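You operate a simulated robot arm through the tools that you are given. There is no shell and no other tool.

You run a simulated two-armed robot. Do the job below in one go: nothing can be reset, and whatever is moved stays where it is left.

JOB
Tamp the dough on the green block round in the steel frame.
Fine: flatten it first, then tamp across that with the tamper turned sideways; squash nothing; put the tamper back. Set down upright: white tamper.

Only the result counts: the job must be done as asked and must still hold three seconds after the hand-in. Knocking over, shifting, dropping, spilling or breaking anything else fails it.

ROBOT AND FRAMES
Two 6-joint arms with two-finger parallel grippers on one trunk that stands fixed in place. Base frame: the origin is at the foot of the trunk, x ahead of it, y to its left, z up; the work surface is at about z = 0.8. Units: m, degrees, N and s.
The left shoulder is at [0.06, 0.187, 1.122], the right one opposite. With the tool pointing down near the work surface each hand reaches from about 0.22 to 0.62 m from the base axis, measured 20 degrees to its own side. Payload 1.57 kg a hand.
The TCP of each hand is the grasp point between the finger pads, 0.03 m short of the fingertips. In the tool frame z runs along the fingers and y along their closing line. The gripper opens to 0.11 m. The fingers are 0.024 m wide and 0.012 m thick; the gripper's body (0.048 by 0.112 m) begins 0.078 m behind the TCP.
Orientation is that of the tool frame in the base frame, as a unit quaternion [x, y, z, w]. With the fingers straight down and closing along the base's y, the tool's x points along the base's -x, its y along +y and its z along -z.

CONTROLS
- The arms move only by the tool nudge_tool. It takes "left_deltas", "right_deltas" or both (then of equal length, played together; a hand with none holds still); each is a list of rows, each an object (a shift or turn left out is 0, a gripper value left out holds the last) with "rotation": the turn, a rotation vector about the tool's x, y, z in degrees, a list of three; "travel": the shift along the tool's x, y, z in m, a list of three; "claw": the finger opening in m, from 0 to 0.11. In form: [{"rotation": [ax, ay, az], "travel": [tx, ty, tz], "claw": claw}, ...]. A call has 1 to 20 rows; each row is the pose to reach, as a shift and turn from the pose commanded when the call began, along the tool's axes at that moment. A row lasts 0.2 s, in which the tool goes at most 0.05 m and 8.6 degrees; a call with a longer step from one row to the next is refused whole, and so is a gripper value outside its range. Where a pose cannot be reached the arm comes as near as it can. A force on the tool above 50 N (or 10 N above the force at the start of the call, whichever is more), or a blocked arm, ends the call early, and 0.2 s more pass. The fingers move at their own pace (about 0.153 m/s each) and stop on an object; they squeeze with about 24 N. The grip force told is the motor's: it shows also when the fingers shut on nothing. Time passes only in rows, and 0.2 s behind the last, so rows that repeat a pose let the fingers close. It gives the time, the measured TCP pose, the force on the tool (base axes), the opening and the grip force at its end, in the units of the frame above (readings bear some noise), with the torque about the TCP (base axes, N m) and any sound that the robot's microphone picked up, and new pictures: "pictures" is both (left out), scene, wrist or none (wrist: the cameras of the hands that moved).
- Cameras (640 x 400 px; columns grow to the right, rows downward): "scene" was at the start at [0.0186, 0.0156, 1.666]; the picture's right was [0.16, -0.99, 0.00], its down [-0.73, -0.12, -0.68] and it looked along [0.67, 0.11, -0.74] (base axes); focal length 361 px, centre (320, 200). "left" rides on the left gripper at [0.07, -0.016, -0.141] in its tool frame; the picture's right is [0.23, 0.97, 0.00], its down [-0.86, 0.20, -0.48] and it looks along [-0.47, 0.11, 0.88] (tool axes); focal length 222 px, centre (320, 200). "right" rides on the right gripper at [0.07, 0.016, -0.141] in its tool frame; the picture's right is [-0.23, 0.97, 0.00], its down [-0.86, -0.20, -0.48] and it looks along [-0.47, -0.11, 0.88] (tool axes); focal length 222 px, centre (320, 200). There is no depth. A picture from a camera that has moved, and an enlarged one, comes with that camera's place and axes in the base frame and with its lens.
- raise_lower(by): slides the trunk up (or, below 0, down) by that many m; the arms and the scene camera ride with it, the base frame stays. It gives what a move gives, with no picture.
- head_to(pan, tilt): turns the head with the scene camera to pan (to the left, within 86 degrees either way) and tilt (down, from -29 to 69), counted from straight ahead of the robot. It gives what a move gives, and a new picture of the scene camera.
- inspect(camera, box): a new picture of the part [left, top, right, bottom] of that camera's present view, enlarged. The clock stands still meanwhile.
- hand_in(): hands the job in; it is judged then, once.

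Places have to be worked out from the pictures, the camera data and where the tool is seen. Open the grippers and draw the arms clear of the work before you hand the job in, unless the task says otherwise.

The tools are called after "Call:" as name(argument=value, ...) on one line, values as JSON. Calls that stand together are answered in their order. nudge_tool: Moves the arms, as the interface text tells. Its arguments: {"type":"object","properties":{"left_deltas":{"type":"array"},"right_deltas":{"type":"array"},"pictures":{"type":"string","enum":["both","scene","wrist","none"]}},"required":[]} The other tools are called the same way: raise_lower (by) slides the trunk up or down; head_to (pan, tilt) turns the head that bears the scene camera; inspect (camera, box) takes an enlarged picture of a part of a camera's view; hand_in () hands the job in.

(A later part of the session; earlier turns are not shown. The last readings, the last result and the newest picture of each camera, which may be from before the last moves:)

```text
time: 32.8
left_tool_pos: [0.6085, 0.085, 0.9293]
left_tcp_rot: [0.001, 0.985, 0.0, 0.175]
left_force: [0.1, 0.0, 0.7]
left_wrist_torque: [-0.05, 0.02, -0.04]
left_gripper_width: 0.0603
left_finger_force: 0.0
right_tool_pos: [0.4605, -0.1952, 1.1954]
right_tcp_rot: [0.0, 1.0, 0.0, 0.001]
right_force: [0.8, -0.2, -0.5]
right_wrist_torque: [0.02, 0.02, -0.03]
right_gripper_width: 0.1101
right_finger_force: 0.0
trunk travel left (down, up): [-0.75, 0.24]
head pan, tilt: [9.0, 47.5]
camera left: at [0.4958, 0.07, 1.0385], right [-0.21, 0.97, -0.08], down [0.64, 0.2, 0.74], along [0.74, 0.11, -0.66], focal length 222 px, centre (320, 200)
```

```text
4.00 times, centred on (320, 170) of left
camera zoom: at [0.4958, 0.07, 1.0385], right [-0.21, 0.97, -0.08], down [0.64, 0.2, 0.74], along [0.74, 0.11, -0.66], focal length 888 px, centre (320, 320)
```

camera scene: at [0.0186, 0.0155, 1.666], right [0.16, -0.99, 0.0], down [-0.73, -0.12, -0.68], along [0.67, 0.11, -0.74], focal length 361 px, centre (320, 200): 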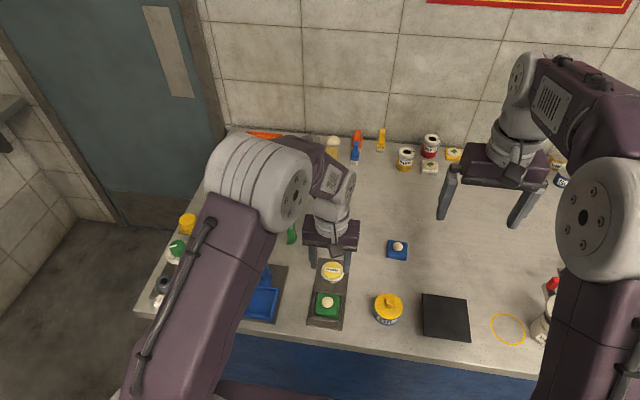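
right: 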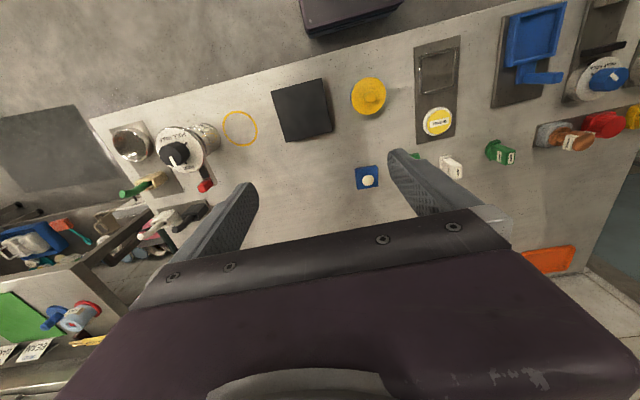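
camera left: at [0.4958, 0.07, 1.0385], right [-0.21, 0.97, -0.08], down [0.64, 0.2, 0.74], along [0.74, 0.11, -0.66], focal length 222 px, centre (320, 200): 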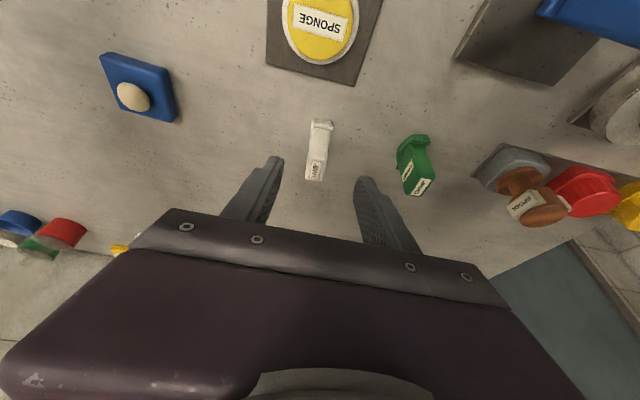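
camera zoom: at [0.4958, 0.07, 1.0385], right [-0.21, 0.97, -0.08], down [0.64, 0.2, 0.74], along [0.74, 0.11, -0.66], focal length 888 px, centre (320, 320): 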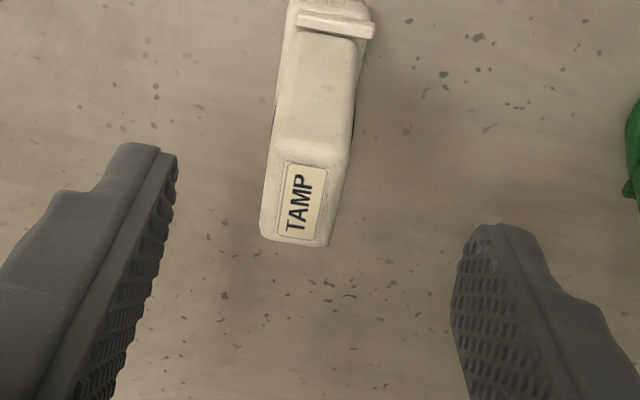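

Handle top centre ≈[0.6487, 0.085, 0.8645], about 18×28 mm, yawed ≈+5°. I go to a hover at z≈0.885 with yaw +5° and 22° tilt.

Call:
nudge_tool(left_deltas=[{"travel": [0, 0, 0.0], "rotation": [-0.8, -1, -2.3]}, {"travel": [-0.005, 0, 0.015], "rotation": [-1.72, -2, -4.69]}, {"travel": [-0.01, -0.001, 0.03], "rotation": [-1.72, -2, -4.69]}, {"travel": [-0.015, -0.001, 0.045], "rotation": [-1.72, -2, -4.69]}, {"travel": [-0.0183, -0.001, 0.0546], "rotation": [-1.72, -2, -4.69]}, {"travel": [-0.0183, -0.001, 0.0546], "rotation": [-1.72, -2, -4.69]}], pictures="wrist")

Call:
inspect(camera="left", box=[240, 110, 400, 230])

Call:
inspect(camera="scene", box=[290, 200, 370, 260])

```text
time: 34.2
left_tool_pos: [0.6448, 0.0846, 0.8848]
left_tcp_rot: [-0.044, 0.98, 0.007, 0.192]
left_force: [0.0, -0.1, -0.3]
left_wrist_torque: [-0.04, 0.03, -0.01]
left_gripper_width: 0.0598
left_finger_force: 0.1
right_tool_pos: [0.4616, -0.1944, 1.1963]
right_tcp_rot: [-0.001, 1.0, 0.0, 0.0]
right_force: [-0.1, 0.9, 0.6]
right_wrist_torque: [-0.03, 0.01, -0.03]
right_gripper_width: 0.1101
right_finger_force: 0.0
trunk travel left (down, up): [-0.75, 0.24]
head pan, tilt: [9.0, 47.5]
camera left: at [0.5302, 0.0591, 0.9896], right [-0.29, 0.95, -0.09], down [0.59, 0.25, 0.76], along [0.75, 0.17, -0.64], focal length 222 px, centre (320, 200)
```

left: 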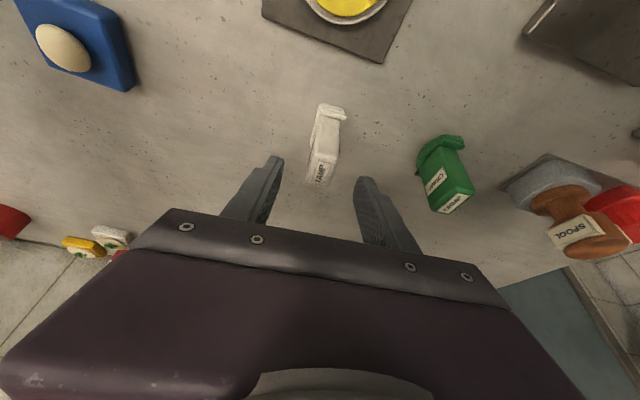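

```text
3.33 times, centred on (320, 170) of left
camera zoom: at [0.5302, 0.0591, 0.9896], right [-0.29, 0.95, -0.09], down [0.59, 0.25, 0.76], along [0.75, 0.17, -0.64], focal length 740 px, centre (320, 300)
```

zoom: 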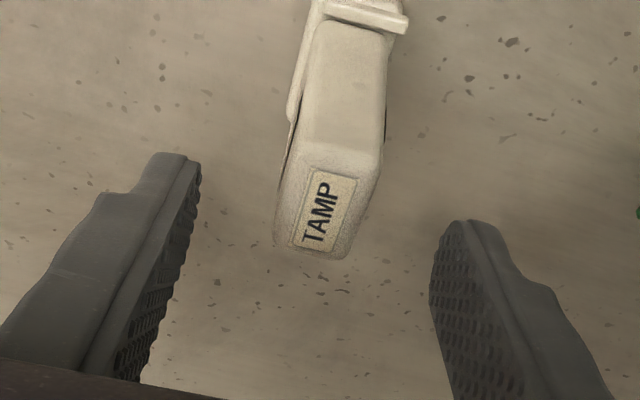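

```text
6.67 times, centred on (330, 230) of scene
camera zoom: at [0.0184, 0.0155, 1.666], right [0.16, -0.99, 0.0], down [-0.73, -0.12, -0.68], along [0.67, 0.11, -0.74], focal length 2406 px, centre (253, 0)
```

zoom: 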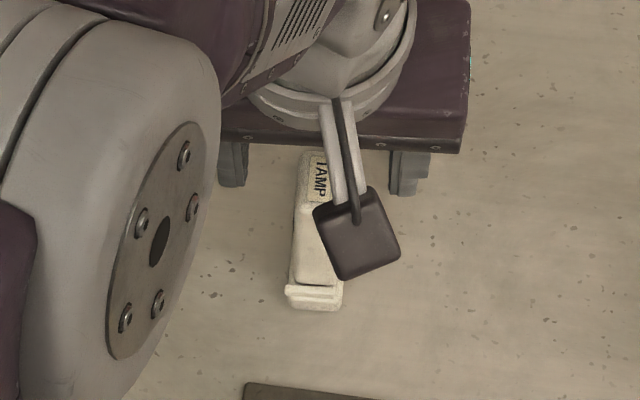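

Centred within ~1 mm over the handle. I descend straight 35 mm to straddle the handle, keeping tips just above the foot.

Call:
nudge_tool(left_deltas=[{"travel": [0.0033, 0, 0.0081]}, {"travel": [0.0066, 0, 0.0162]}, {"travel": [0.0099, 0, 0.0243]}, {"travel": [0.0132, 0, 0.0324]}, {"travel": [0.0132, 0, 0.0324]}], pictures="wrist")

Call:
inspect(camera="left", box=[240, 110, 400, 230])

Call:
inspect(camera="scene", box=[290, 200, 370, 260])

```text
time: 35.4
left_tool_pos: [0.6455, 0.0836, 0.8507]
left_tcp_rot: [-0.042, 0.981, 0.008, 0.191]
left_force: [0.2, -0.3, 1.1]
left_wrist_torque: [0.0, 0.03, 0.01]
left_gripper_width: 0.0603
left_finger_force: 0.0
right_tool_pos: [0.4612, -0.1957, 1.1941]
right_tcp_rot: [0.0, 1.0, 0.0, 0.001]
right_force: [0.9, -0.2, 0.2]
right_wrist_torque: [0.01, -0.01, 0.02]
right_gripper_width: 0.1101
right_finger_force: 0.0
trunk travel left (down, up): [-0.75, 0.24]
head pan, tilt: [9.0, 47.5]
camera left: at [0.5297, 0.0588, 0.955], right [-0.29, 0.95, -0.09], down [0.59, 0.25, 0.76], along [0.75, 0.17, -0.64], focal length 222 px, centre (320, 200)
```

left: 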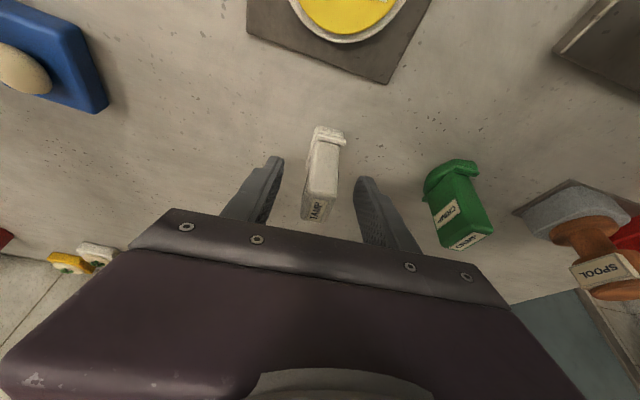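

```text
3.33 times, centred on (320, 170) of left
camera zoom: at [0.5297, 0.0588, 0.955], right [-0.29, 0.95, -0.09], down [0.59, 0.25, 0.76], along [0.75, 0.17, -0.64], focal length 740 px, centre (320, 300)
```

zoom: 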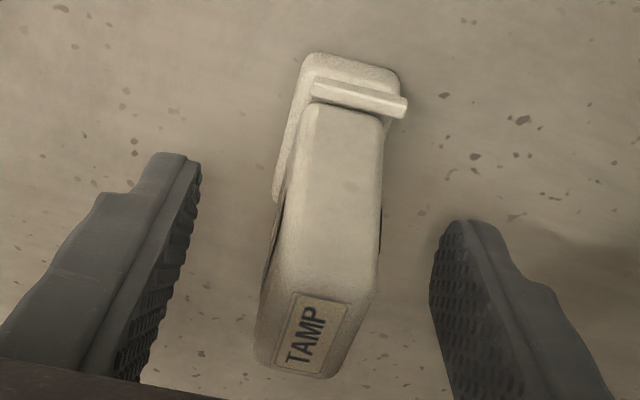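

```text
6.67 times, centred on (330, 230) of scene
camera zoom: at [0.0185, 0.0155, 1.666], right [0.16, -0.99, 0.0], down [-0.73, -0.12, -0.68], along [0.67, 0.11, -0.74], focal length 2406 px, centre (253, 0)
```

zoom: 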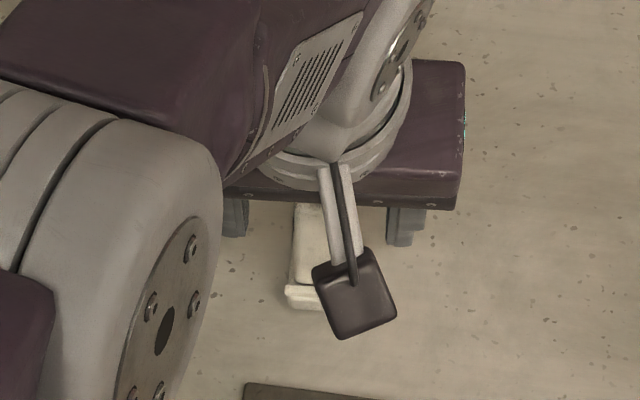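

Fingers straddle the handle well, tips above the foot. Closing slowly on the handle.

Call:
nudge_tool(left_deltas=[{"claw": 0.045}, {"claw": 0.036}, {"claw": 0.03}, {"claw": 0.026}, {"claw": 0.023}, {"claw": 0.0205}, {"claw": 0.018}, {"claw": 0.015}, {"claw": 0.01}, {"claw": 0.005}, {"claw": 0.005}], pictures="wrist")

Call:
inspect(camera="left", box=[240, 110, 400, 230])

```text
time: 37.8
left_tool_pos: [0.6453, 0.0854, 0.8503]
left_tcp_rot: [-0.043, 0.981, 0.007, 0.191]
left_force: [0.5, -0.5, 0.1]
left_wrist_torque: [0.02, -0.01, -0.02]
left_gripper_width: 0.0193
left_finger_force: 23.6
right_tool_pos: [0.4622, -0.1957, 1.1956]
right_tcp_rot: [0.0, 1.0, 0.0, 0.0]
right_force: [0.1, -0.6, 0.3]
right_wrist_torque: [0.0, -0.01, -0.04]
right_gripper_width: 0.1099
right_finger_force: 0.1
trunk travel left (down, up): [-0.75, 0.24]
head pan, tilt: [9.0, 47.5]
camera left: at [0.5298, 0.0589, 0.9551], right [-0.29, 0.95, -0.09], down [0.59, 0.25, 0.76], along [0.75, 0.17, -0.64], focal length 222 px, centre (320, 200)
```

left: 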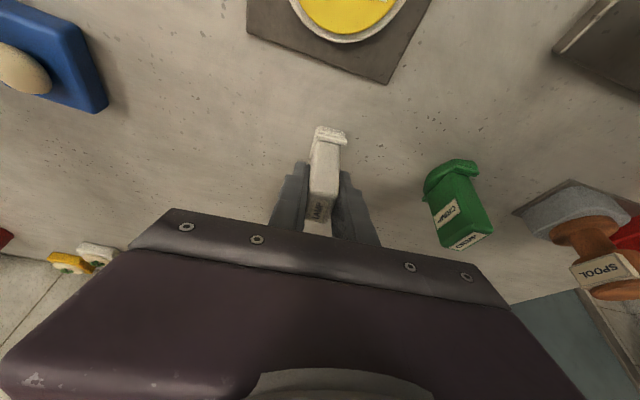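

```text
3.33 times, centred on (320, 170) of left
camera zoom: at [0.5298, 0.0589, 0.9551], right [-0.29, 0.95, -0.09], down [0.59, 0.25, 0.76], along [0.75, 0.17, -0.64], focal length 740 px, centre (320, 300)
```

zoom: 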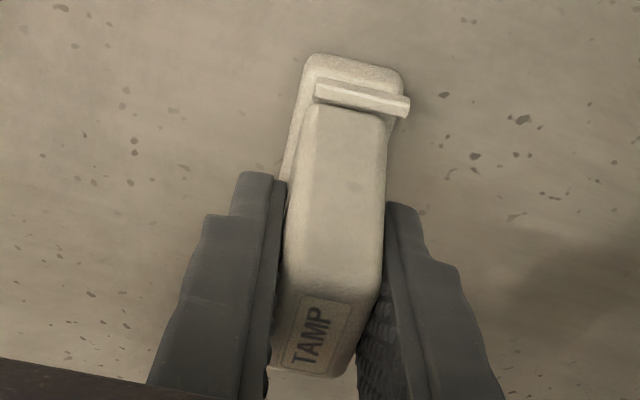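

The handle is firmly held (19 mm, 23.6 N). Grasp pose to remember for the return: TCP ≈[0.646, 0.085, 0.8505], tilt 22°, yaw 5°. I lift 6 cm straight up.

Call:
nudge_tool(left_deltas=[{"travel": [-0.0019, 0, -0.0046]}, {"travel": [-0.0057, 0, -0.0139]}, {"travel": [-0.0113, 0, -0.0278]}, {"travel": [-0.017, 0, -0.0417]}, {"travel": [-0.0227, 0, -0.0556]}, {"travel": [-0.0227, 0, -0.0556]}])

Call:
inspect(camera="left", box=[240, 110, 400, 230])

Call:
inspect(camera="scene", box=[290, 180, 370, 260])

```text
time: 39.2
left_tool_pos: [0.6445, 0.0841, 0.9113]
left_tcp_rot: [-0.043, 0.981, 0.007, 0.191]
left_force: [0.2, 0.2, -0.6]
left_wrist_torque: [-0.04, 0.02, 0.0]
left_gripper_width: 0.0194
left_finger_force: 23.8
right_tool_pos: [0.4619, -0.1947, 1.1963]
right_tcp_rot: [0.0, 1.0, 0.0, -0.001]
right_force: [-0.5, 0.7, 0.0]
right_wrist_torque: [-0.02, 0.02, 0.02]
right_gripper_width: 0.1099
right_finger_force: 0.1
trunk travel left (down, up): [-0.75, 0.24]
head pan, tilt: [9.0, 47.5]
camera scene: at [0.0189, 0.0156, 1.666], right [0.16, -0.99, 0.0], down [-0.73, -0.12, -0.67], along [0.67, 0.11, -0.74], focal length 361 px, centre (320, 200)
camera left: at [0.5298, 0.0587, 1.015], right [-0.29, 0.95, -0.09], down [0.59, 0.25, 0.76], along [0.75, 0.17, -0.64], focal length 222 px, centre (320, 200)
```

scene: 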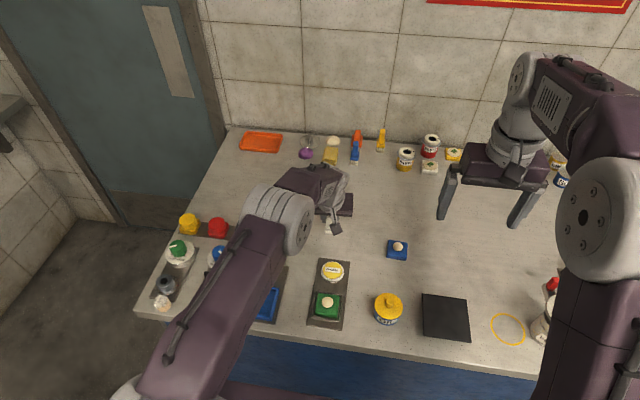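
left: 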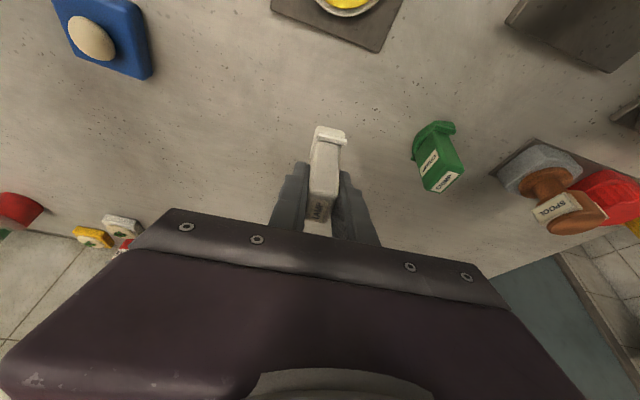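

```text
3.33 times, centred on (320, 170) of left
camera zoom: at [0.5298, 0.0587, 1.015], right [-0.29, 0.95, -0.09], down [0.59, 0.25, 0.76], along [0.75, 0.17, -0.64], focal length 740 px, centre (320, 300)
```

zoom: 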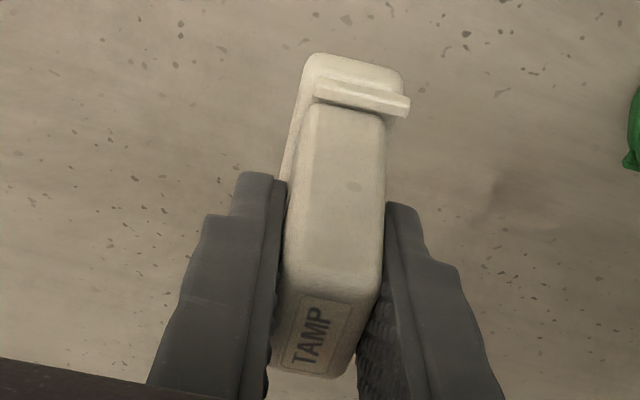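

```text
5.00 times, centred on (330, 220) of scene
camera zoom: at [0.0189, 0.0156, 1.666], right [0.16, -0.99, 0.0], down [-0.73, -0.12, -0.67], along [0.67, 0.11, -0.74], focal length 1804 px, centre (270, 100)
```

zoom: 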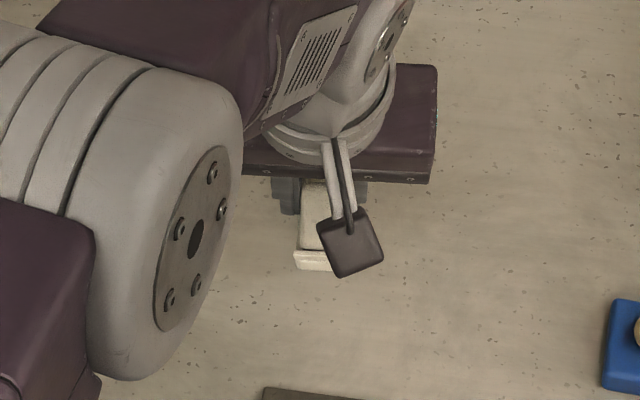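

Tamper rides steadily in the grip. I carry it above the dough, undoing the 5° yaw so the foot's long side lies along x, with ~2.5 cm clearance.

Call:
nudge_tool(left_deltas=[{"travel": [0.012, -0.0004, -0.0055]}, {"travel": [0.038, -0.0012, -0.0176], "rotation": [0.5, 0, 1.2]}, {"travel": [0.066, -0.0021, -0.0305], "rotation": [1.0, 0, 2.4]}, {"travel": [0.094, -0.003, -0.0434], "rotation": [1.4, 0, 3.5]}, {"travel": [0.122, -0.0039, -0.0564], "rotation": [1.93, 0, 4.72]}, {"travel": [0.15, -0.0048, -0.0693], "rotation": [1.93, 0, 4.72]}, {"travel": [0.175, -0.0056, -0.0808], "rotation": [1.93, 0, 4.72]}, {"travel": [0.1907, -0.0061, -0.0881], "rotation": [1.93, 0, 4.72]}, {"travel": [0.1907, -0.0061, -0.0881], "rotation": [1.93, 0, 4.72]}])

Call:
inspect(camera="left", box=[230, 80, 420, 230])

Call:
inspect(camera="scene", box=[290, 250, 370, 335])

```text
time: 41.2
left_tool_pos: [0.4369, 0.0589, 0.9198]
left_tcp_rot: [0.001, 0.981, -0.001, 0.192]
left_force: [-0.4, -0.4, -2.0]
left_wrist_torque: [-0.01, 0.0, 0.04]
left_gripper_width: 0.0196
left_finger_force: 23.6
right_tool_pos: [0.4619, -0.1943, 1.1967]
right_tcp_rot: [0.001, 1.0, -0.001, 0.0]
right_force: [0.8, 0.4, -0.1]
right_wrist_torque: [-0.02, 0.02, -0.02]
right_gripper_width: 0.11
right_finger_force: 0.2
trunk travel left (down, up): [-0.75, 0.24]
head pan, tilt: [9.0, 47.5]
camera scene: at [0.019, 0.0157, 1.666], right [0.16, -0.99, 0.0], down [-0.73, -0.12, -0.67], along [0.67, 0.11, -0.74], focal length 361 px, centre (320, 200)
camera left: at [0.32, 0.0449, 1.0253], right [-0.21, 0.97, -0.09], down [0.61, 0.2, 0.76], along [0.76, 0.11, -0.64], focal length 222 px, centre (320, 200)
```

scene: 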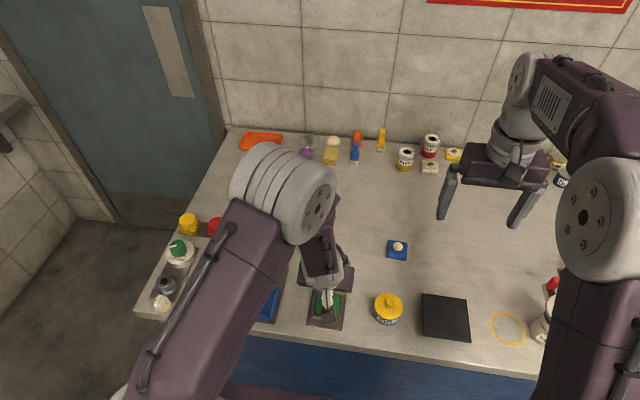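
left: 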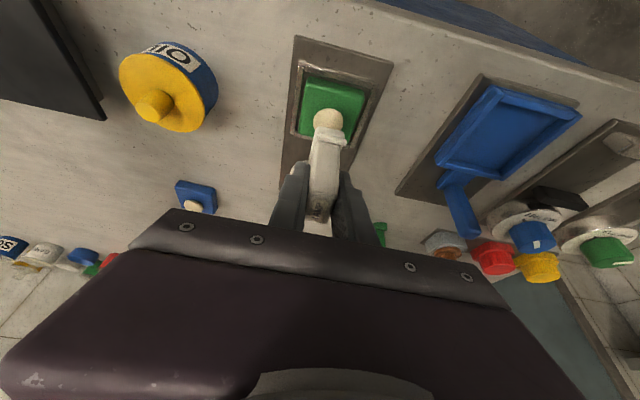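

```text
2.67 times, centred on (325, 155) of left
camera zoom: at [0.32, 0.0449, 1.0253], right [-0.21, 0.97, -0.09], down [0.61, 0.2, 0.76], along [0.76, 0.11, -0.64], focal length 592 px, centre (307, 320)
```

zoom: 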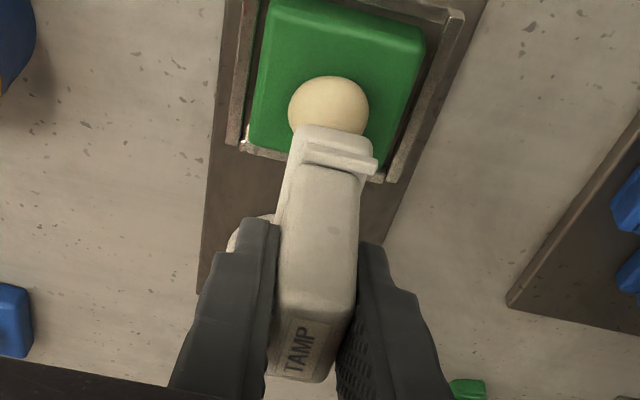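

```text
4.71 times, centred on (330, 292) of scene
camera zoom: at [0.019, 0.0157, 1.666], right [0.16, -0.99, 0.0], down [-0.73, -0.12, -0.67], along [0.67, 0.11, -0.74], focal length 1698 px, centre (273, -235)
```

zoom: 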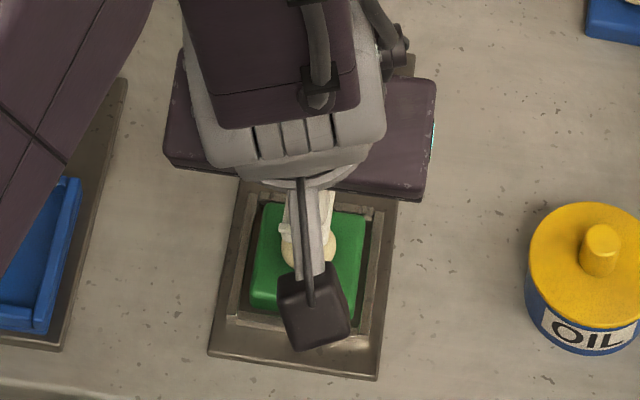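

Foot centre ≈[0.438, 0.0615] lies over the dough at ≈[0.436, 0.061]. I descend 22 mm to just above the dough and then go in small force-watched steps.

Call:
nudge_tool(left_deltas=[{"travel": [0.0028, 0, 0.007]}, {"travel": [0.0056, 0, 0.0139]}, {"travel": [0.0083, 0, 0.0204]}, {"travel": [0.0083, 0, 0.0204]}], pictures="wrist")

Call:
inspect(camera="left", box=[250, 90, 410, 210])

```text
time: 42.2
left_tool_pos: [0.4373, 0.0597, 0.8977]
left_tcp_rot: [0.001, 0.982, -0.002, 0.191]
left_force: [-0.3, -0.3, -0.6]
left_wrist_torque: [-0.02, 0.01, 0.03]
left_gripper_width: 0.0194
left_finger_force: 24.4
right_tool_pos: [0.4623, -0.1944, 1.196]
right_tcp_rot: [0.0, 1.0, 0.0, 0.0]
right_force: [-0.5, -0.5, 0.3]
right_wrist_torque: [0.01, -0.02, 0.01]
right_gripper_width: 0.11
right_finger_force: 0.1
trunk travel left (down, up): [-0.75, 0.24]
head pan, tilt: [9.0, 47.5]
camera left: at [0.3199, 0.0447, 1.0025], right [-0.21, 0.97, -0.09], down [0.61, 0.2, 0.76], along [0.76, 0.11, -0.64], focal length 222 px, centre (320, 200)
```

left: 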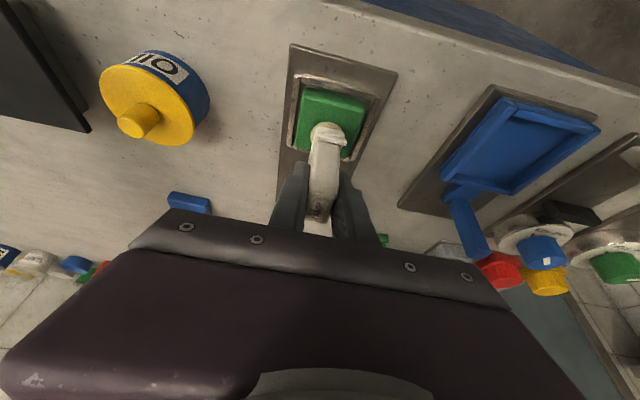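

```text
3.33 times, centred on (330, 150) of left
camera zoom: at [0.3199, 0.0447, 1.0025], right [-0.21, 0.97, -0.09], down [0.61, 0.2, 0.76], along [0.76, 0.11, -0.64], focal length 740 px, centre (287, 367)
```

zoom: 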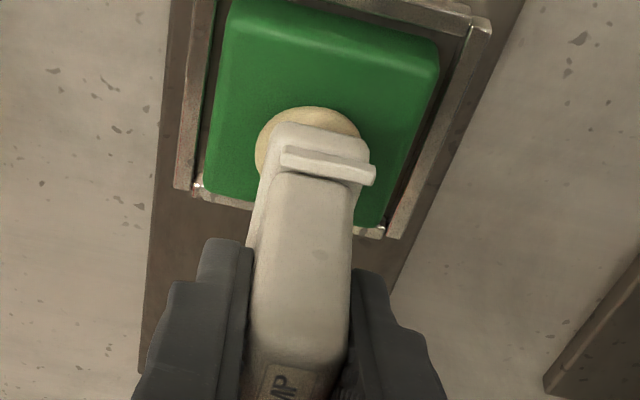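

Good alignment. I step down 4 mm, then 2 mm at a time, reading the force each time.

Call:
nudge_tool(left_deltas=[{"travel": [0.0008, 0, 0.0019]}, {"travel": [0.0015, 0, 0.0037]}, {"travel": [0.0015, 0, 0.0037]}], pictures="none")

Call:
nudge_tool(left_deltas=[{"travel": [0.00075, 0, 0.00185]}, {"travel": [0.00075, 0, 0.00185]}], pictures="none")

Call:
nudge_tool(left_deltas=[{"travel": [0.00075, 0, 0.00185]}, {"travel": [0.00075, 0, 0.00185]}], pictures="wrist")

```text
time: 43.0
left_tool_pos: [0.4363, 0.0601, 0.8933]
left_tcp_rot: [0.001, 0.981, -0.001, 0.192]
left_force: [-0.3, -0.2, -0.2]
left_wrist_torque: [0.01, 0.02, -0.01]
left_gripper_width: 0.0195
left_finger_force: 23.4
right_tool_pos: [0.4607, -0.1951, 1.1955]
right_tcp_rot: [0.001, 1.0, 0.0, 0.0]
right_force: [0.6, -0.2, 0.4]
right_wrist_torque: [0.03, 0.02, 0.04]
right_gripper_width: 0.1099
right_finger_force: 0.1
trunk travel left (down, up): [-0.75, 0.24]
head pan, tilt: [9.0, 47.5]
```

```text
time: 43.6
left_tool_pos: [0.4363, 0.059, 0.8921]
left_tcp_rot: [0.001, 0.982, -0.001, 0.191]
left_force: [-0.9, -0.1, -0.8]
left_wrist_torque: [0.01, -0.01, 0.01]
left_gripper_width: 0.019
left_finger_force: 24.0
right_tool_pos: [0.4624, -0.1956, 1.1953]
right_tcp_rot: [-0.001, 1.0, 0.0, 0.0]
right_force: [-0.2, -0.2, -0.2]
right_wrist_torque: [0.0, -0.03, -0.01]
right_gripper_width: 0.1098
right_finger_force: 0.1
trunk travel left (down, up): [-0.75, 0.24]
head pan, tilt: [9.0, 47.5]
```

```text
time: 44.2
left_tool_pos: [0.4372, 0.0596, 0.89]
left_tcp_rot: [0.001, 0.981, -0.001, 0.192]
left_force: [0.0, -0.6, -1.2]
left_wrist_torque: [-0.01, 0.0, 0.02]
left_gripper_width: 0.0195
left_finger_force: 23.3
right_tool_pos: [0.4623, -0.1945, 1.1954]
right_tcp_rot: [0.0, 1.0, 0.0, 0.0]
right_force: [-0.7, -0.9, -0.1]
right_wrist_torque: [0.0, 0.0, 0.01]
right_gripper_width: 0.11
right_finger_force: 0.0
trunk travel left (down, up): [-0.75, 0.24]
head pan, tilt: [9.0, 47.5]
camera left: at [0.3197, 0.0449, 0.9947], right [-0.21, 0.97, -0.09], down [0.61, 0.2, 0.76], along [0.76, 0.11, -0.64], focal length 222 px, centre (320, 200)
```

left: 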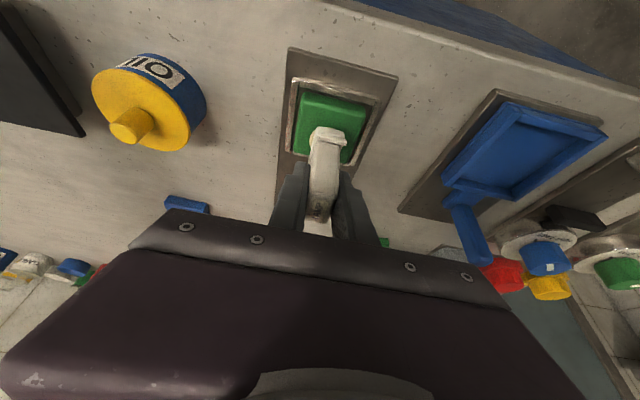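

No contact yet at foot bottom ≈0.839. I continue in 2 mm steps.

Call:
nudge_tool(left_deltas=[{"travel": [0.00075, 0, 0.00185]}, {"travel": [0.00075, 0, 0.00185]}], pictures="none")

Call:
nudge_tool(left_deltas=[{"travel": [0.00075, 0, 0.00185]}, {"travel": [0.00075, 0, 0.00185]}], pictures="wrist")

Call:
inspect(camera="left", box=[270, 80, 390, 180])

```text
time: 44.8
left_tool_pos: [0.4372, 0.0603, 0.8892]
left_tcp_rot: [0.001, 0.982, -0.001, 0.191]
left_force: [0.7, -0.1, -0.2]
left_wrist_torque: [0.02, 0.01, 0.03]
left_gripper_width: 0.0194
left_finger_force: 23.7
right_tool_pos: [0.4614, -0.1951, 1.1963]
right_tcp_rot: [0.0, 1.0, 0.0, 0.0]
right_force: [-0.9, 2.0, -0.9]
right_wrist_torque: [0.0, -0.01, 0.01]
right_gripper_width: 0.1098
right_finger_force: 0.1
trunk travel left (down, up): [-0.75, 0.24]
head pan, tilt: [9.0, 47.5]
```

```text
time: 45.4
left_tool_pos: [0.4361, 0.0599, 0.8861]
left_tcp_rot: [0.002, 0.982, -0.001, 0.191]
left_force: [0.0, -0.6, -1.1]
left_wrist_torque: [0.01, 0.01, 0.03]
left_gripper_width: 0.0194
left_finger_force: 23.7
right_tool_pos: [0.4614, -0.1949, 1.1949]
right_tcp_rot: [0.0, 1.0, 0.0, 0.0]
right_force: [-0.1, -0.1, -0.4]
right_wrist_torque: [0.02, 0.02, 0.02]
right_gripper_width: 0.1099
right_finger_force: 0.2
trunk travel left (down, up): [-0.75, 0.24]
head pan, tilt: [9.0, 47.5]
camera left: at [0.3197, 0.0454, 0.9907], right [-0.21, 0.97, -0.09], down [0.61, 0.2, 0.76], along [0.76, 0.11, -0.64], focal length 222 px, centre (320, 200)
```

left: 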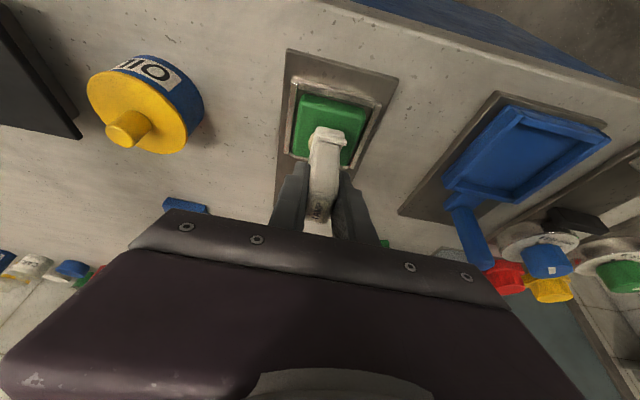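

```text
4.00 times, centred on (330, 130) of left
camera zoom: at [0.3197, 0.0454, 0.9907], right [-0.21, 0.97, -0.09], down [0.61, 0.2, 0.76], along [0.76, 0.11, -0.64], focal length 888 px, centre (280, 480)
```

zoom: 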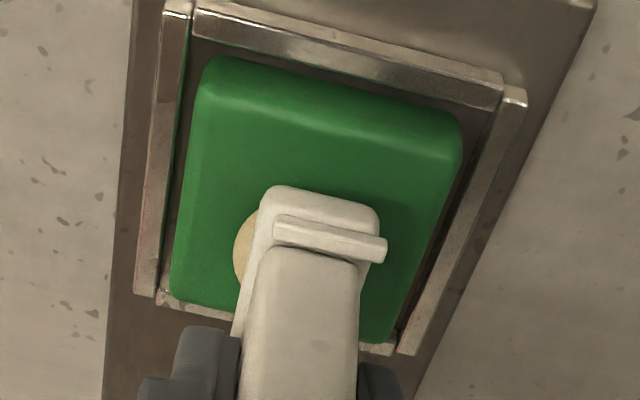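

Foot is centred over the dough within a millimetre, still no force at foot bottom ≈0.835. I continue in 1.5–2 mm steps.

Call:
nudge_tool(left_deltas=[{"travel": [0.00075, 0, 0.00185]}, {"travel": [0.00075, 0, 0.00185]}], pictures="none")

Call:
nudge_tool(left_deltas=[{"travel": [0.00056, 0, 0.00139]}, {"travel": [0.00056, 0, 0.00139]}], pictures="wrist")

Call:
inspect(camera="left", box=[270, 80, 390, 180])

```text
time: 46.0
left_tool_pos: [0.4364, 0.0597, 0.8849]
left_tcp_rot: [0.001, 0.982, -0.001, 0.191]
left_force: [0.4, -0.8, -0.7]
left_wrist_torque: [0.01, 0.0, 0.01]
left_gripper_width: 0.0192
left_finger_force: 23.8
right_tool_pos: [0.4615, -0.1947, 1.1957]
right_tcp_rot: [0.001, 1.0, 0.0, 0.0]
right_force: [0.0, -0.2, 0.2]
right_wrist_torque: [0.01, 0.01, -0.02]
right_gripper_width: 0.1101
right_finger_force: 0.1
trunk travel left (down, up): [-0.75, 0.24]
head pan, tilt: [9.0, 47.5]
```

```text
time: 46.6
left_tool_pos: [0.4371, 0.0597, 0.8827]
left_tcp_rot: [0.001, 0.982, 0.0, 0.191]
left_force: [1.2, -0.1, -0.5]
left_wrist_torque: [0.0, -0.01, 0.0]
left_gripper_width: 0.0195
left_finger_force: 24.0
right_tool_pos: [0.4609, -0.1953, 1.1963]
right_tcp_rot: [-0.001, 1.0, 0.0, 0.0]
right_force: [0.3, -0.4, -0.4]
right_wrist_torque: [-0.01, 0.01, 0.0]
right_gripper_width: 0.11
right_finger_force: 0.0
trunk travel left (down, up): [-0.75, 0.24]
head pan, tilt: [9.0, 47.5]
camera left: at [0.3196, 0.0448, 0.9873], right [-0.21, 0.97, -0.09], down [0.61, 0.2, 0.76], along [0.76, 0.11, -0.64], focal length 222 px, centre (320, 200)
```

left: 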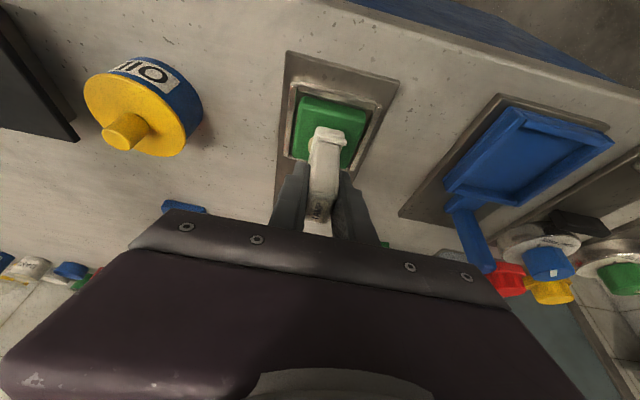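

```text
4.00 times, centred on (330, 130) of left
camera zoom: at [0.3196, 0.0448, 0.9873], right [-0.21, 0.97, -0.09], down [0.61, 0.2, 0.76], along [0.76, 0.11, -0.64], focal length 888 px, centre (280, 480)
```

zoom: 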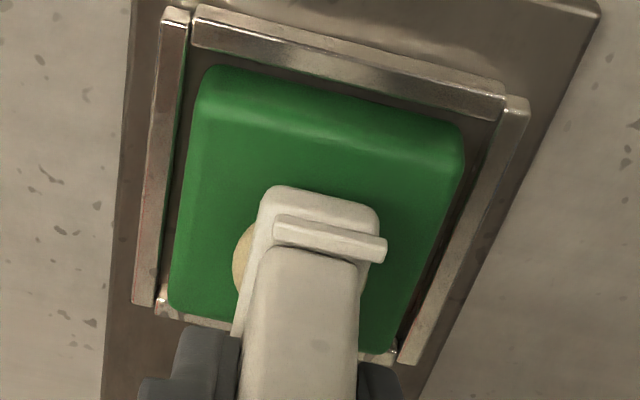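

Still no resistance at foot bottom ≈0.8315. Continuing in ~1.3 mm steps.

Call:
nudge_tool(left_deltas=[{"travel": [0.0005, 0, 0.0012]}, {"travel": [0.0005, 0, 0.0012]}], pictures="none")

Call:
nudge_tool(left_deltas=[{"travel": [0.0005, 0, 0.0012]}, {"travel": [0.0005, 0, 0.0012]}], pictures="wrist")

Call:
inspect(camera="left", box=[270, 80, 390, 180])

```text
time: 47.2
left_tool_pos: [0.4371, 0.0607, 0.8814]
left_tcp_rot: [0.002, 0.982, 0.0, 0.191]
left_force: [-0.1, 0.4, -1.0]
left_wrist_torque: [-0.03, 0.01, 0.03]
left_gripper_width: 0.0196
left_finger_force: 23.6
right_tool_pos: [0.4622, -0.1954, 1.196]
right_tcp_rot: [-0.001, 1.0, 0.0, 0.001]
right_force: [0.4, -0.5, -0.1]
right_wrist_torque: [0.02, 0.05, -0.01]
right_gripper_width: 0.1101
right_finger_force: 0.1
trunk travel left (down, up): [-0.75, 0.24]
head pan, tilt: [9.0, 47.5]
```

```text
time: 47.8
left_tool_pos: [0.4369, 0.06, 0.8798]
left_tcp_rot: [0.001, 0.982, 0.0, 0.191]
left_force: [-0.1, -0.4, -1.3]
left_wrist_torque: [-0.01, -0.03, -0.01]
left_gripper_width: 0.0195
left_finger_force: 23.7
right_tool_pos: [0.4624, -0.1961, 1.196]
right_tcp_rot: [0.0, 1.0, 0.001, 0.001]
right_force: [-0.2, 0.8, -0.4]
right_wrist_torque: [0.01, 0.02, -0.02]
right_gripper_width: 0.11
right_finger_force: 0.1
trunk travel left (down, up): [-0.75, 0.24]
head pan, tilt: [9.0, 47.5]
camera left: at [0.3199, 0.0446, 0.985], right [-0.21, 0.97, -0.08], down [0.61, 0.2, 0.76], along [0.76, 0.11, -0.64], focal length 222 px, centre (320, 200)
```

left: 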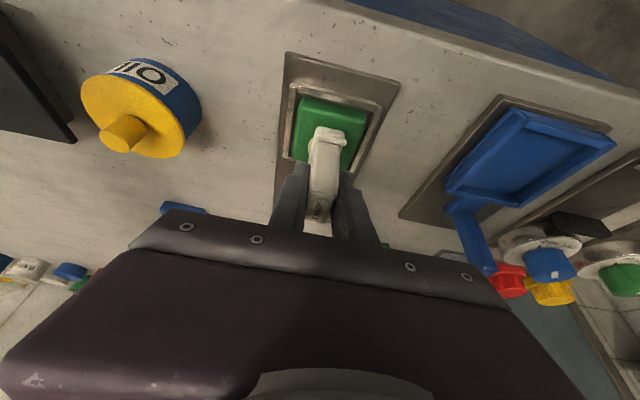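

```text
4.00 times, centred on (330, 130) of left
camera zoom: at [0.3199, 0.0446, 0.985], right [-0.21, 0.97, -0.08], down [0.61, 0.2, 0.76], along [0.76, 0.11, -0.64], focal length 888 px, centre (280, 480)
```

zoom: 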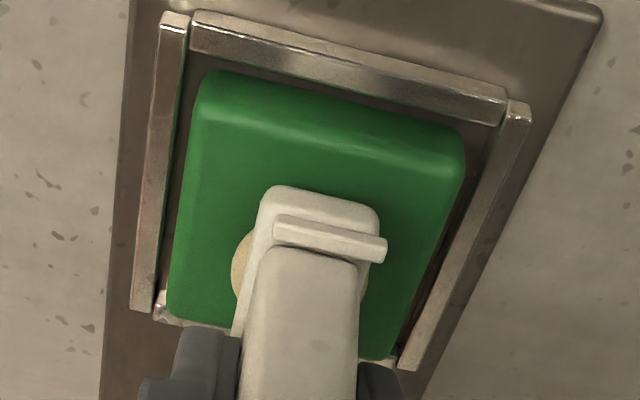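

Dough is about 29 mm across still and no resistance at ≈7 mm above the block top; I want a side view. I lower the right hand (clear of everything) so its camera looks at the frame from the right.

Call:
nudge_tool(right_deltas=[{"travel": [0, 0, 0.04]}, {"travel": [0, 0, 0.08]}, {"travel": [0, 0, 0.12]}, {"travel": [0, 0, 0.16]}, {"travel": [0, 0, 0.2]}, {"travel": [0, 0, 0.23]}, {"travel": [0, 0, 0.23]}], pictures="both")

Call:
inspect(camera="right", box=[480, 20, 640, 140])

```text
time: 49.4
left_tool_pos: [0.4368, 0.06, 0.8798]
left_tcp_rot: [0.001, 0.982, 0.001, 0.19]
left_force: [0.1, 0.4, -1.9]
left_wrist_torque: [0.02, 0.01, 0.03]
left_gripper_width: 0.0193
left_finger_force: 24.1
right_tool_pos: [0.4621, -0.1957, 0.9655]
right_tcp_rot: [0.0, 1.0, 0.0, 0.0]
right_force: [0.9, -0.6, 0.6]
right_wrist_torque: [0.02, -0.04, 0.01]
right_gripper_width: 0.1101
right_finger_force: 0.1
trunk travel left (down, up): [-0.75, 0.24]
head pan, tilt: [9.0, 47.5]
camera scene: at [0.0182, 0.0157, 1.666], right [0.16, -0.99, 0.0], down [-0.73, -0.12, -0.68], along [0.67, 0.11, -0.74], focal length 361 px, centre (320, 200)
camera right: at [0.3924, -0.1788, 1.1076], right [0.23, 0.97, 0.0], down [0.86, -0.2, 0.48], along [0.47, -0.11, -0.88], focal length 222 px, centre (320, 200)
```

scene: 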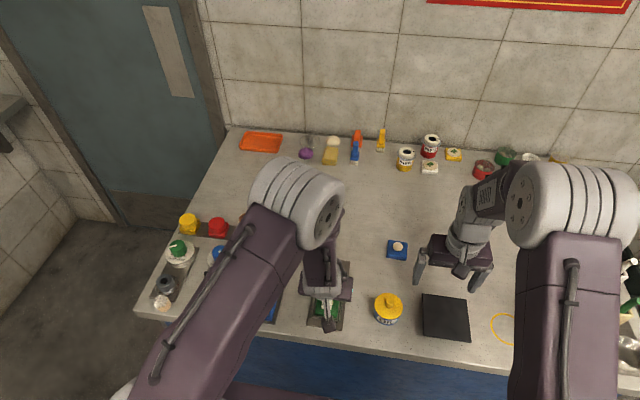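
right: 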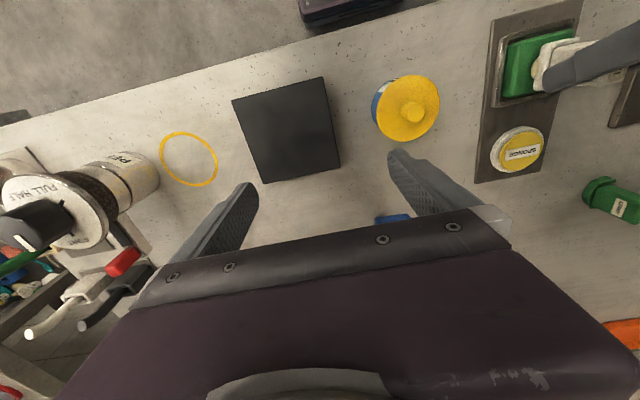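

```text
3.33 times, centred on (560, 80) of right
camera zoom: at [0.3924, -0.1788, 1.1076], right [0.23, 0.97, 0.0], down [0.86, -0.2, 0.48], along [0.47, -0.11, -0.88], focal length 740 px, centre (-480, 600)
```

zoom: 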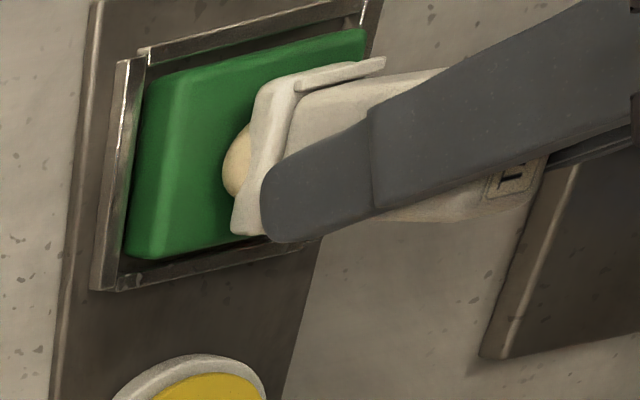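

Excellent side view. Zooming tighter to see the gap between foot and dough.

Call:
inspect(camera="right", box=[525, 30, 585, 85])

```text
7.27 times, centred on (555, 58) of right
camera zoom: at [0.3924, -0.1788, 1.1076], right [0.23, 0.97, 0.0], down [0.86, -0.2, 0.48], along [0.47, -0.11, -0.88], focal length 1615 px, centre (-1389, 1236)
```

zoom: 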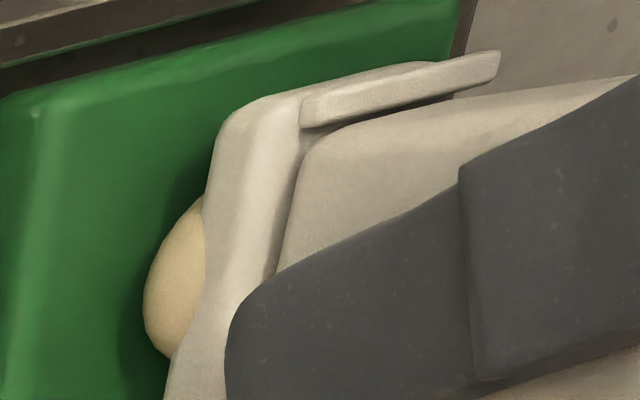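

The foot is just meeting the dough. I keep lowering in 1 mm steps with force readings and side views.

Call:
nudge_tool(left_deltas=[{"travel": [0.00038, 0, 0.00093]}, {"travel": [0.00038, 0, 0.00093]}], pictures="none")

Call:
nudge_tool(left_deltas=[{"travel": [0.00038, 0, 0.00093]}, {"travel": [0.00038, 0, 0.00093]}], pictures="none")

Call:
inspect(camera="right", box=[525, 30, 585, 85])

Call:
inspect(camera="left", box=[270, 80, 390, 180])

```text
time: 50.0
left_tool_pos: [0.4362, 0.0594, 0.8795]
left_tcp_rot: [0.001, 0.982, 0.001, 0.191]
left_force: [0.0, 0.4, 2.0]
left_wrist_torque: [0.0, 0.0, -0.02]
left_gripper_width: 0.0194
left_finger_force: 23.7
right_tool_pos: [0.4615, -0.1959, 0.9659]
right_tcp_rot: [0.0, 1.0, 0.0, 0.0]
right_force: [-1.6, -0.1, 0.9]
right_wrist_torque: [0.02, -0.03, 0.03]
right_gripper_width: 0.1102
right_finger_force: 0.1
trunk travel left (down, up): [-0.75, 0.24]
head pan, tilt: [9.0, 47.5]
```

```text
time: 50.6
left_tool_pos: [0.4366, 0.059, 0.8788]
left_tcp_rot: [0.0, 0.982, 0.0, 0.191]
left_force: [0.7, 2.1, 14.1]
left_wrist_torque: [0.05, -0.06, 0.03]
left_gripper_width: 0.0197
left_finger_force: 24.3
right_tool_pos: [0.4629, -0.1958, 0.9662]
right_tcp_rot: [0.0, 1.0, -0.001, 0.0]
right_force: [0.5, 0.0, -0.2]
right_wrist_torque: [-0.01, -0.01, -0.01]
right_gripper_width: 0.1099
right_finger_force: 0.1
trunk travel left (down, up): [-0.75, 0.24]
head pan, tilt: [9.0, 47.5]
```

```text
7.27 times, centred on (555, 58) of right
camera zoom: at [0.3917, -0.1787, 1.1085], right [0.23, 0.97, 0.0], down [0.85, -0.2, 0.48], along [0.47, -0.11, -0.88], focal length 1615 px, centre (-1389, 1236)
```

zoom: 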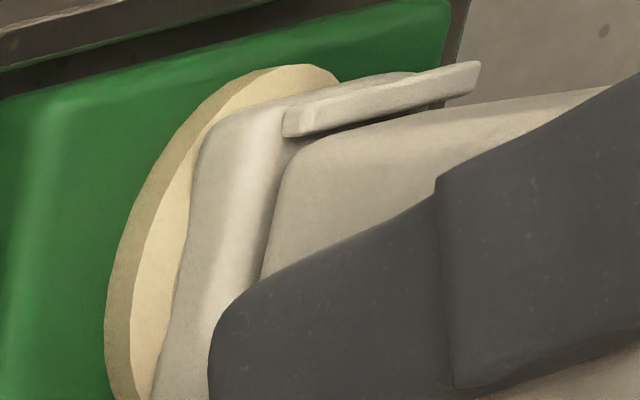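

```text
4.00 times, centred on (330, 130) of left
camera zoom: at [0.3195, 0.0442, 0.9837], right [-0.21, 0.97, -0.08], down [0.61, 0.2, 0.77], along [0.76, 0.11, -0.64], focal length 888 px, centre (280, 480)
```

zoom: 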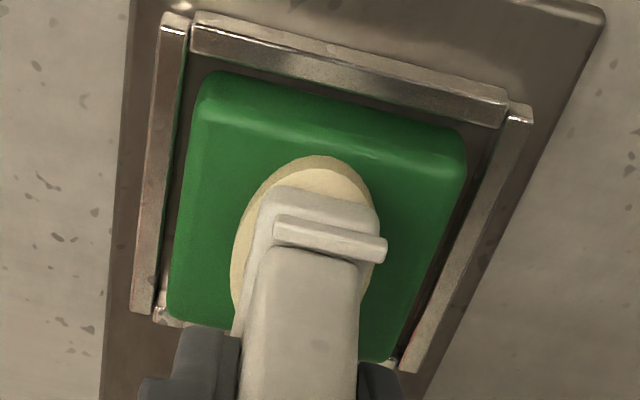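

At 14 N the dough turned into a flat oblong pat elongated along x. That's the first flattening, so I stop and lift the tamper 45 mm straight up.

Call:
nudge_tool(left_deltas=[{"travel": [-0.0011, 0, -0.0028]}, {"travel": [-0.0038, 0, -0.0093]}, {"travel": [-0.0094, 0, -0.0232]}, {"travel": [-0.0169, 0, -0.0417]}, {"travel": [-0.0169, 0, -0.0417]}], pictures="both")

Call:
inspect(camera="right", box=[480, 10, 620, 115])

Call:
inspect(camera="left", box=[270, 70, 390, 170])

```text
time: 51.8
left_tool_pos: [0.4355, 0.0599, 0.9231]
left_tcp_rot: [0.0, 0.982, -0.001, 0.191]
left_force: [0.3, -0.7, -0.5]
left_wrist_torque: [0.02, -0.01, 0.01]
left_gripper_width: 0.0196
left_finger_force: 24.3
right_tool_pos: [0.4627, -0.1955, 0.9658]
right_tcp_rot: [0.0, 1.0, 0.0, 0.0]
right_force: [0.1, -0.1, -0.1]
right_wrist_torque: [-0.01, -0.01, 0.02]
right_gripper_width: 0.1099
right_finger_force: 0.2
trunk travel left (down, up): [-0.75, 0.24]
head pan, tilt: [9.0, 47.5]
camera scene: at [0.0189, 0.0155, 1.666], right [0.16, -0.99, 0.0], down [-0.73, -0.12, -0.67], along [0.67, 0.11, -0.74], focal length 361 px, centre (320, 200)
camera left: at [0.3189, 0.0453, 1.0274], right [-0.21, 0.97, -0.09], down [0.61, 0.2, 0.76], along [0.76, 0.11, -0.64], focal length 222 px, centre (320, 200)
```

scene: 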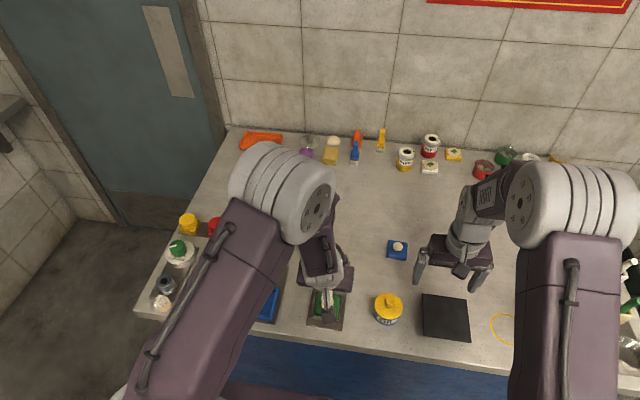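
left: 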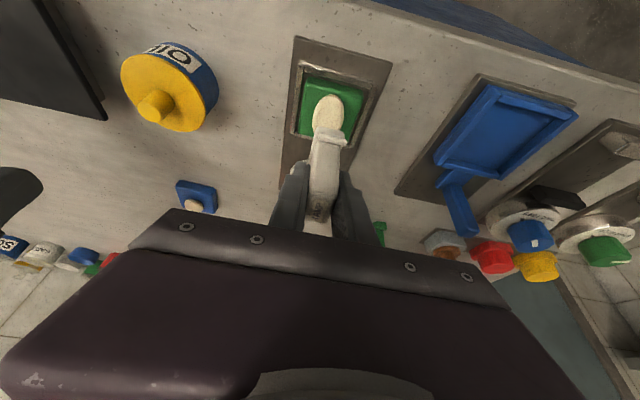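

```text
3.81 times, centred on (550, 62) of right
camera zoom: at [0.3929, -0.1788, 1.1078], right [0.23, 0.97, 0.0], down [0.86, -0.2, 0.48], along [0.47, -0.11, -0.88], focal length 846 px, centre (-556, 724)
```

zoom: 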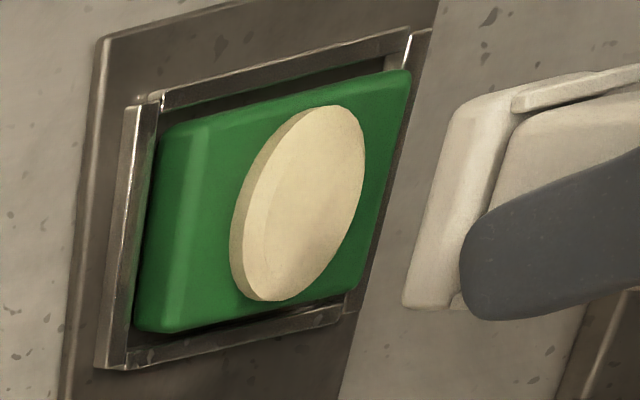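

```text
4.00 times, centred on (330, 120) of left
camera zoom: at [0.3189, 0.0453, 1.0274], right [-0.21, 0.97, -0.09], down [0.61, 0.2, 0.76], along [0.76, 0.11, -0.64], focal length 888 px, centre (280, 520)
```

zoom: 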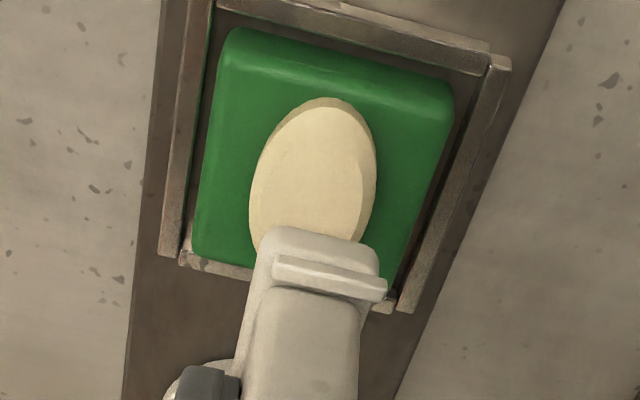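

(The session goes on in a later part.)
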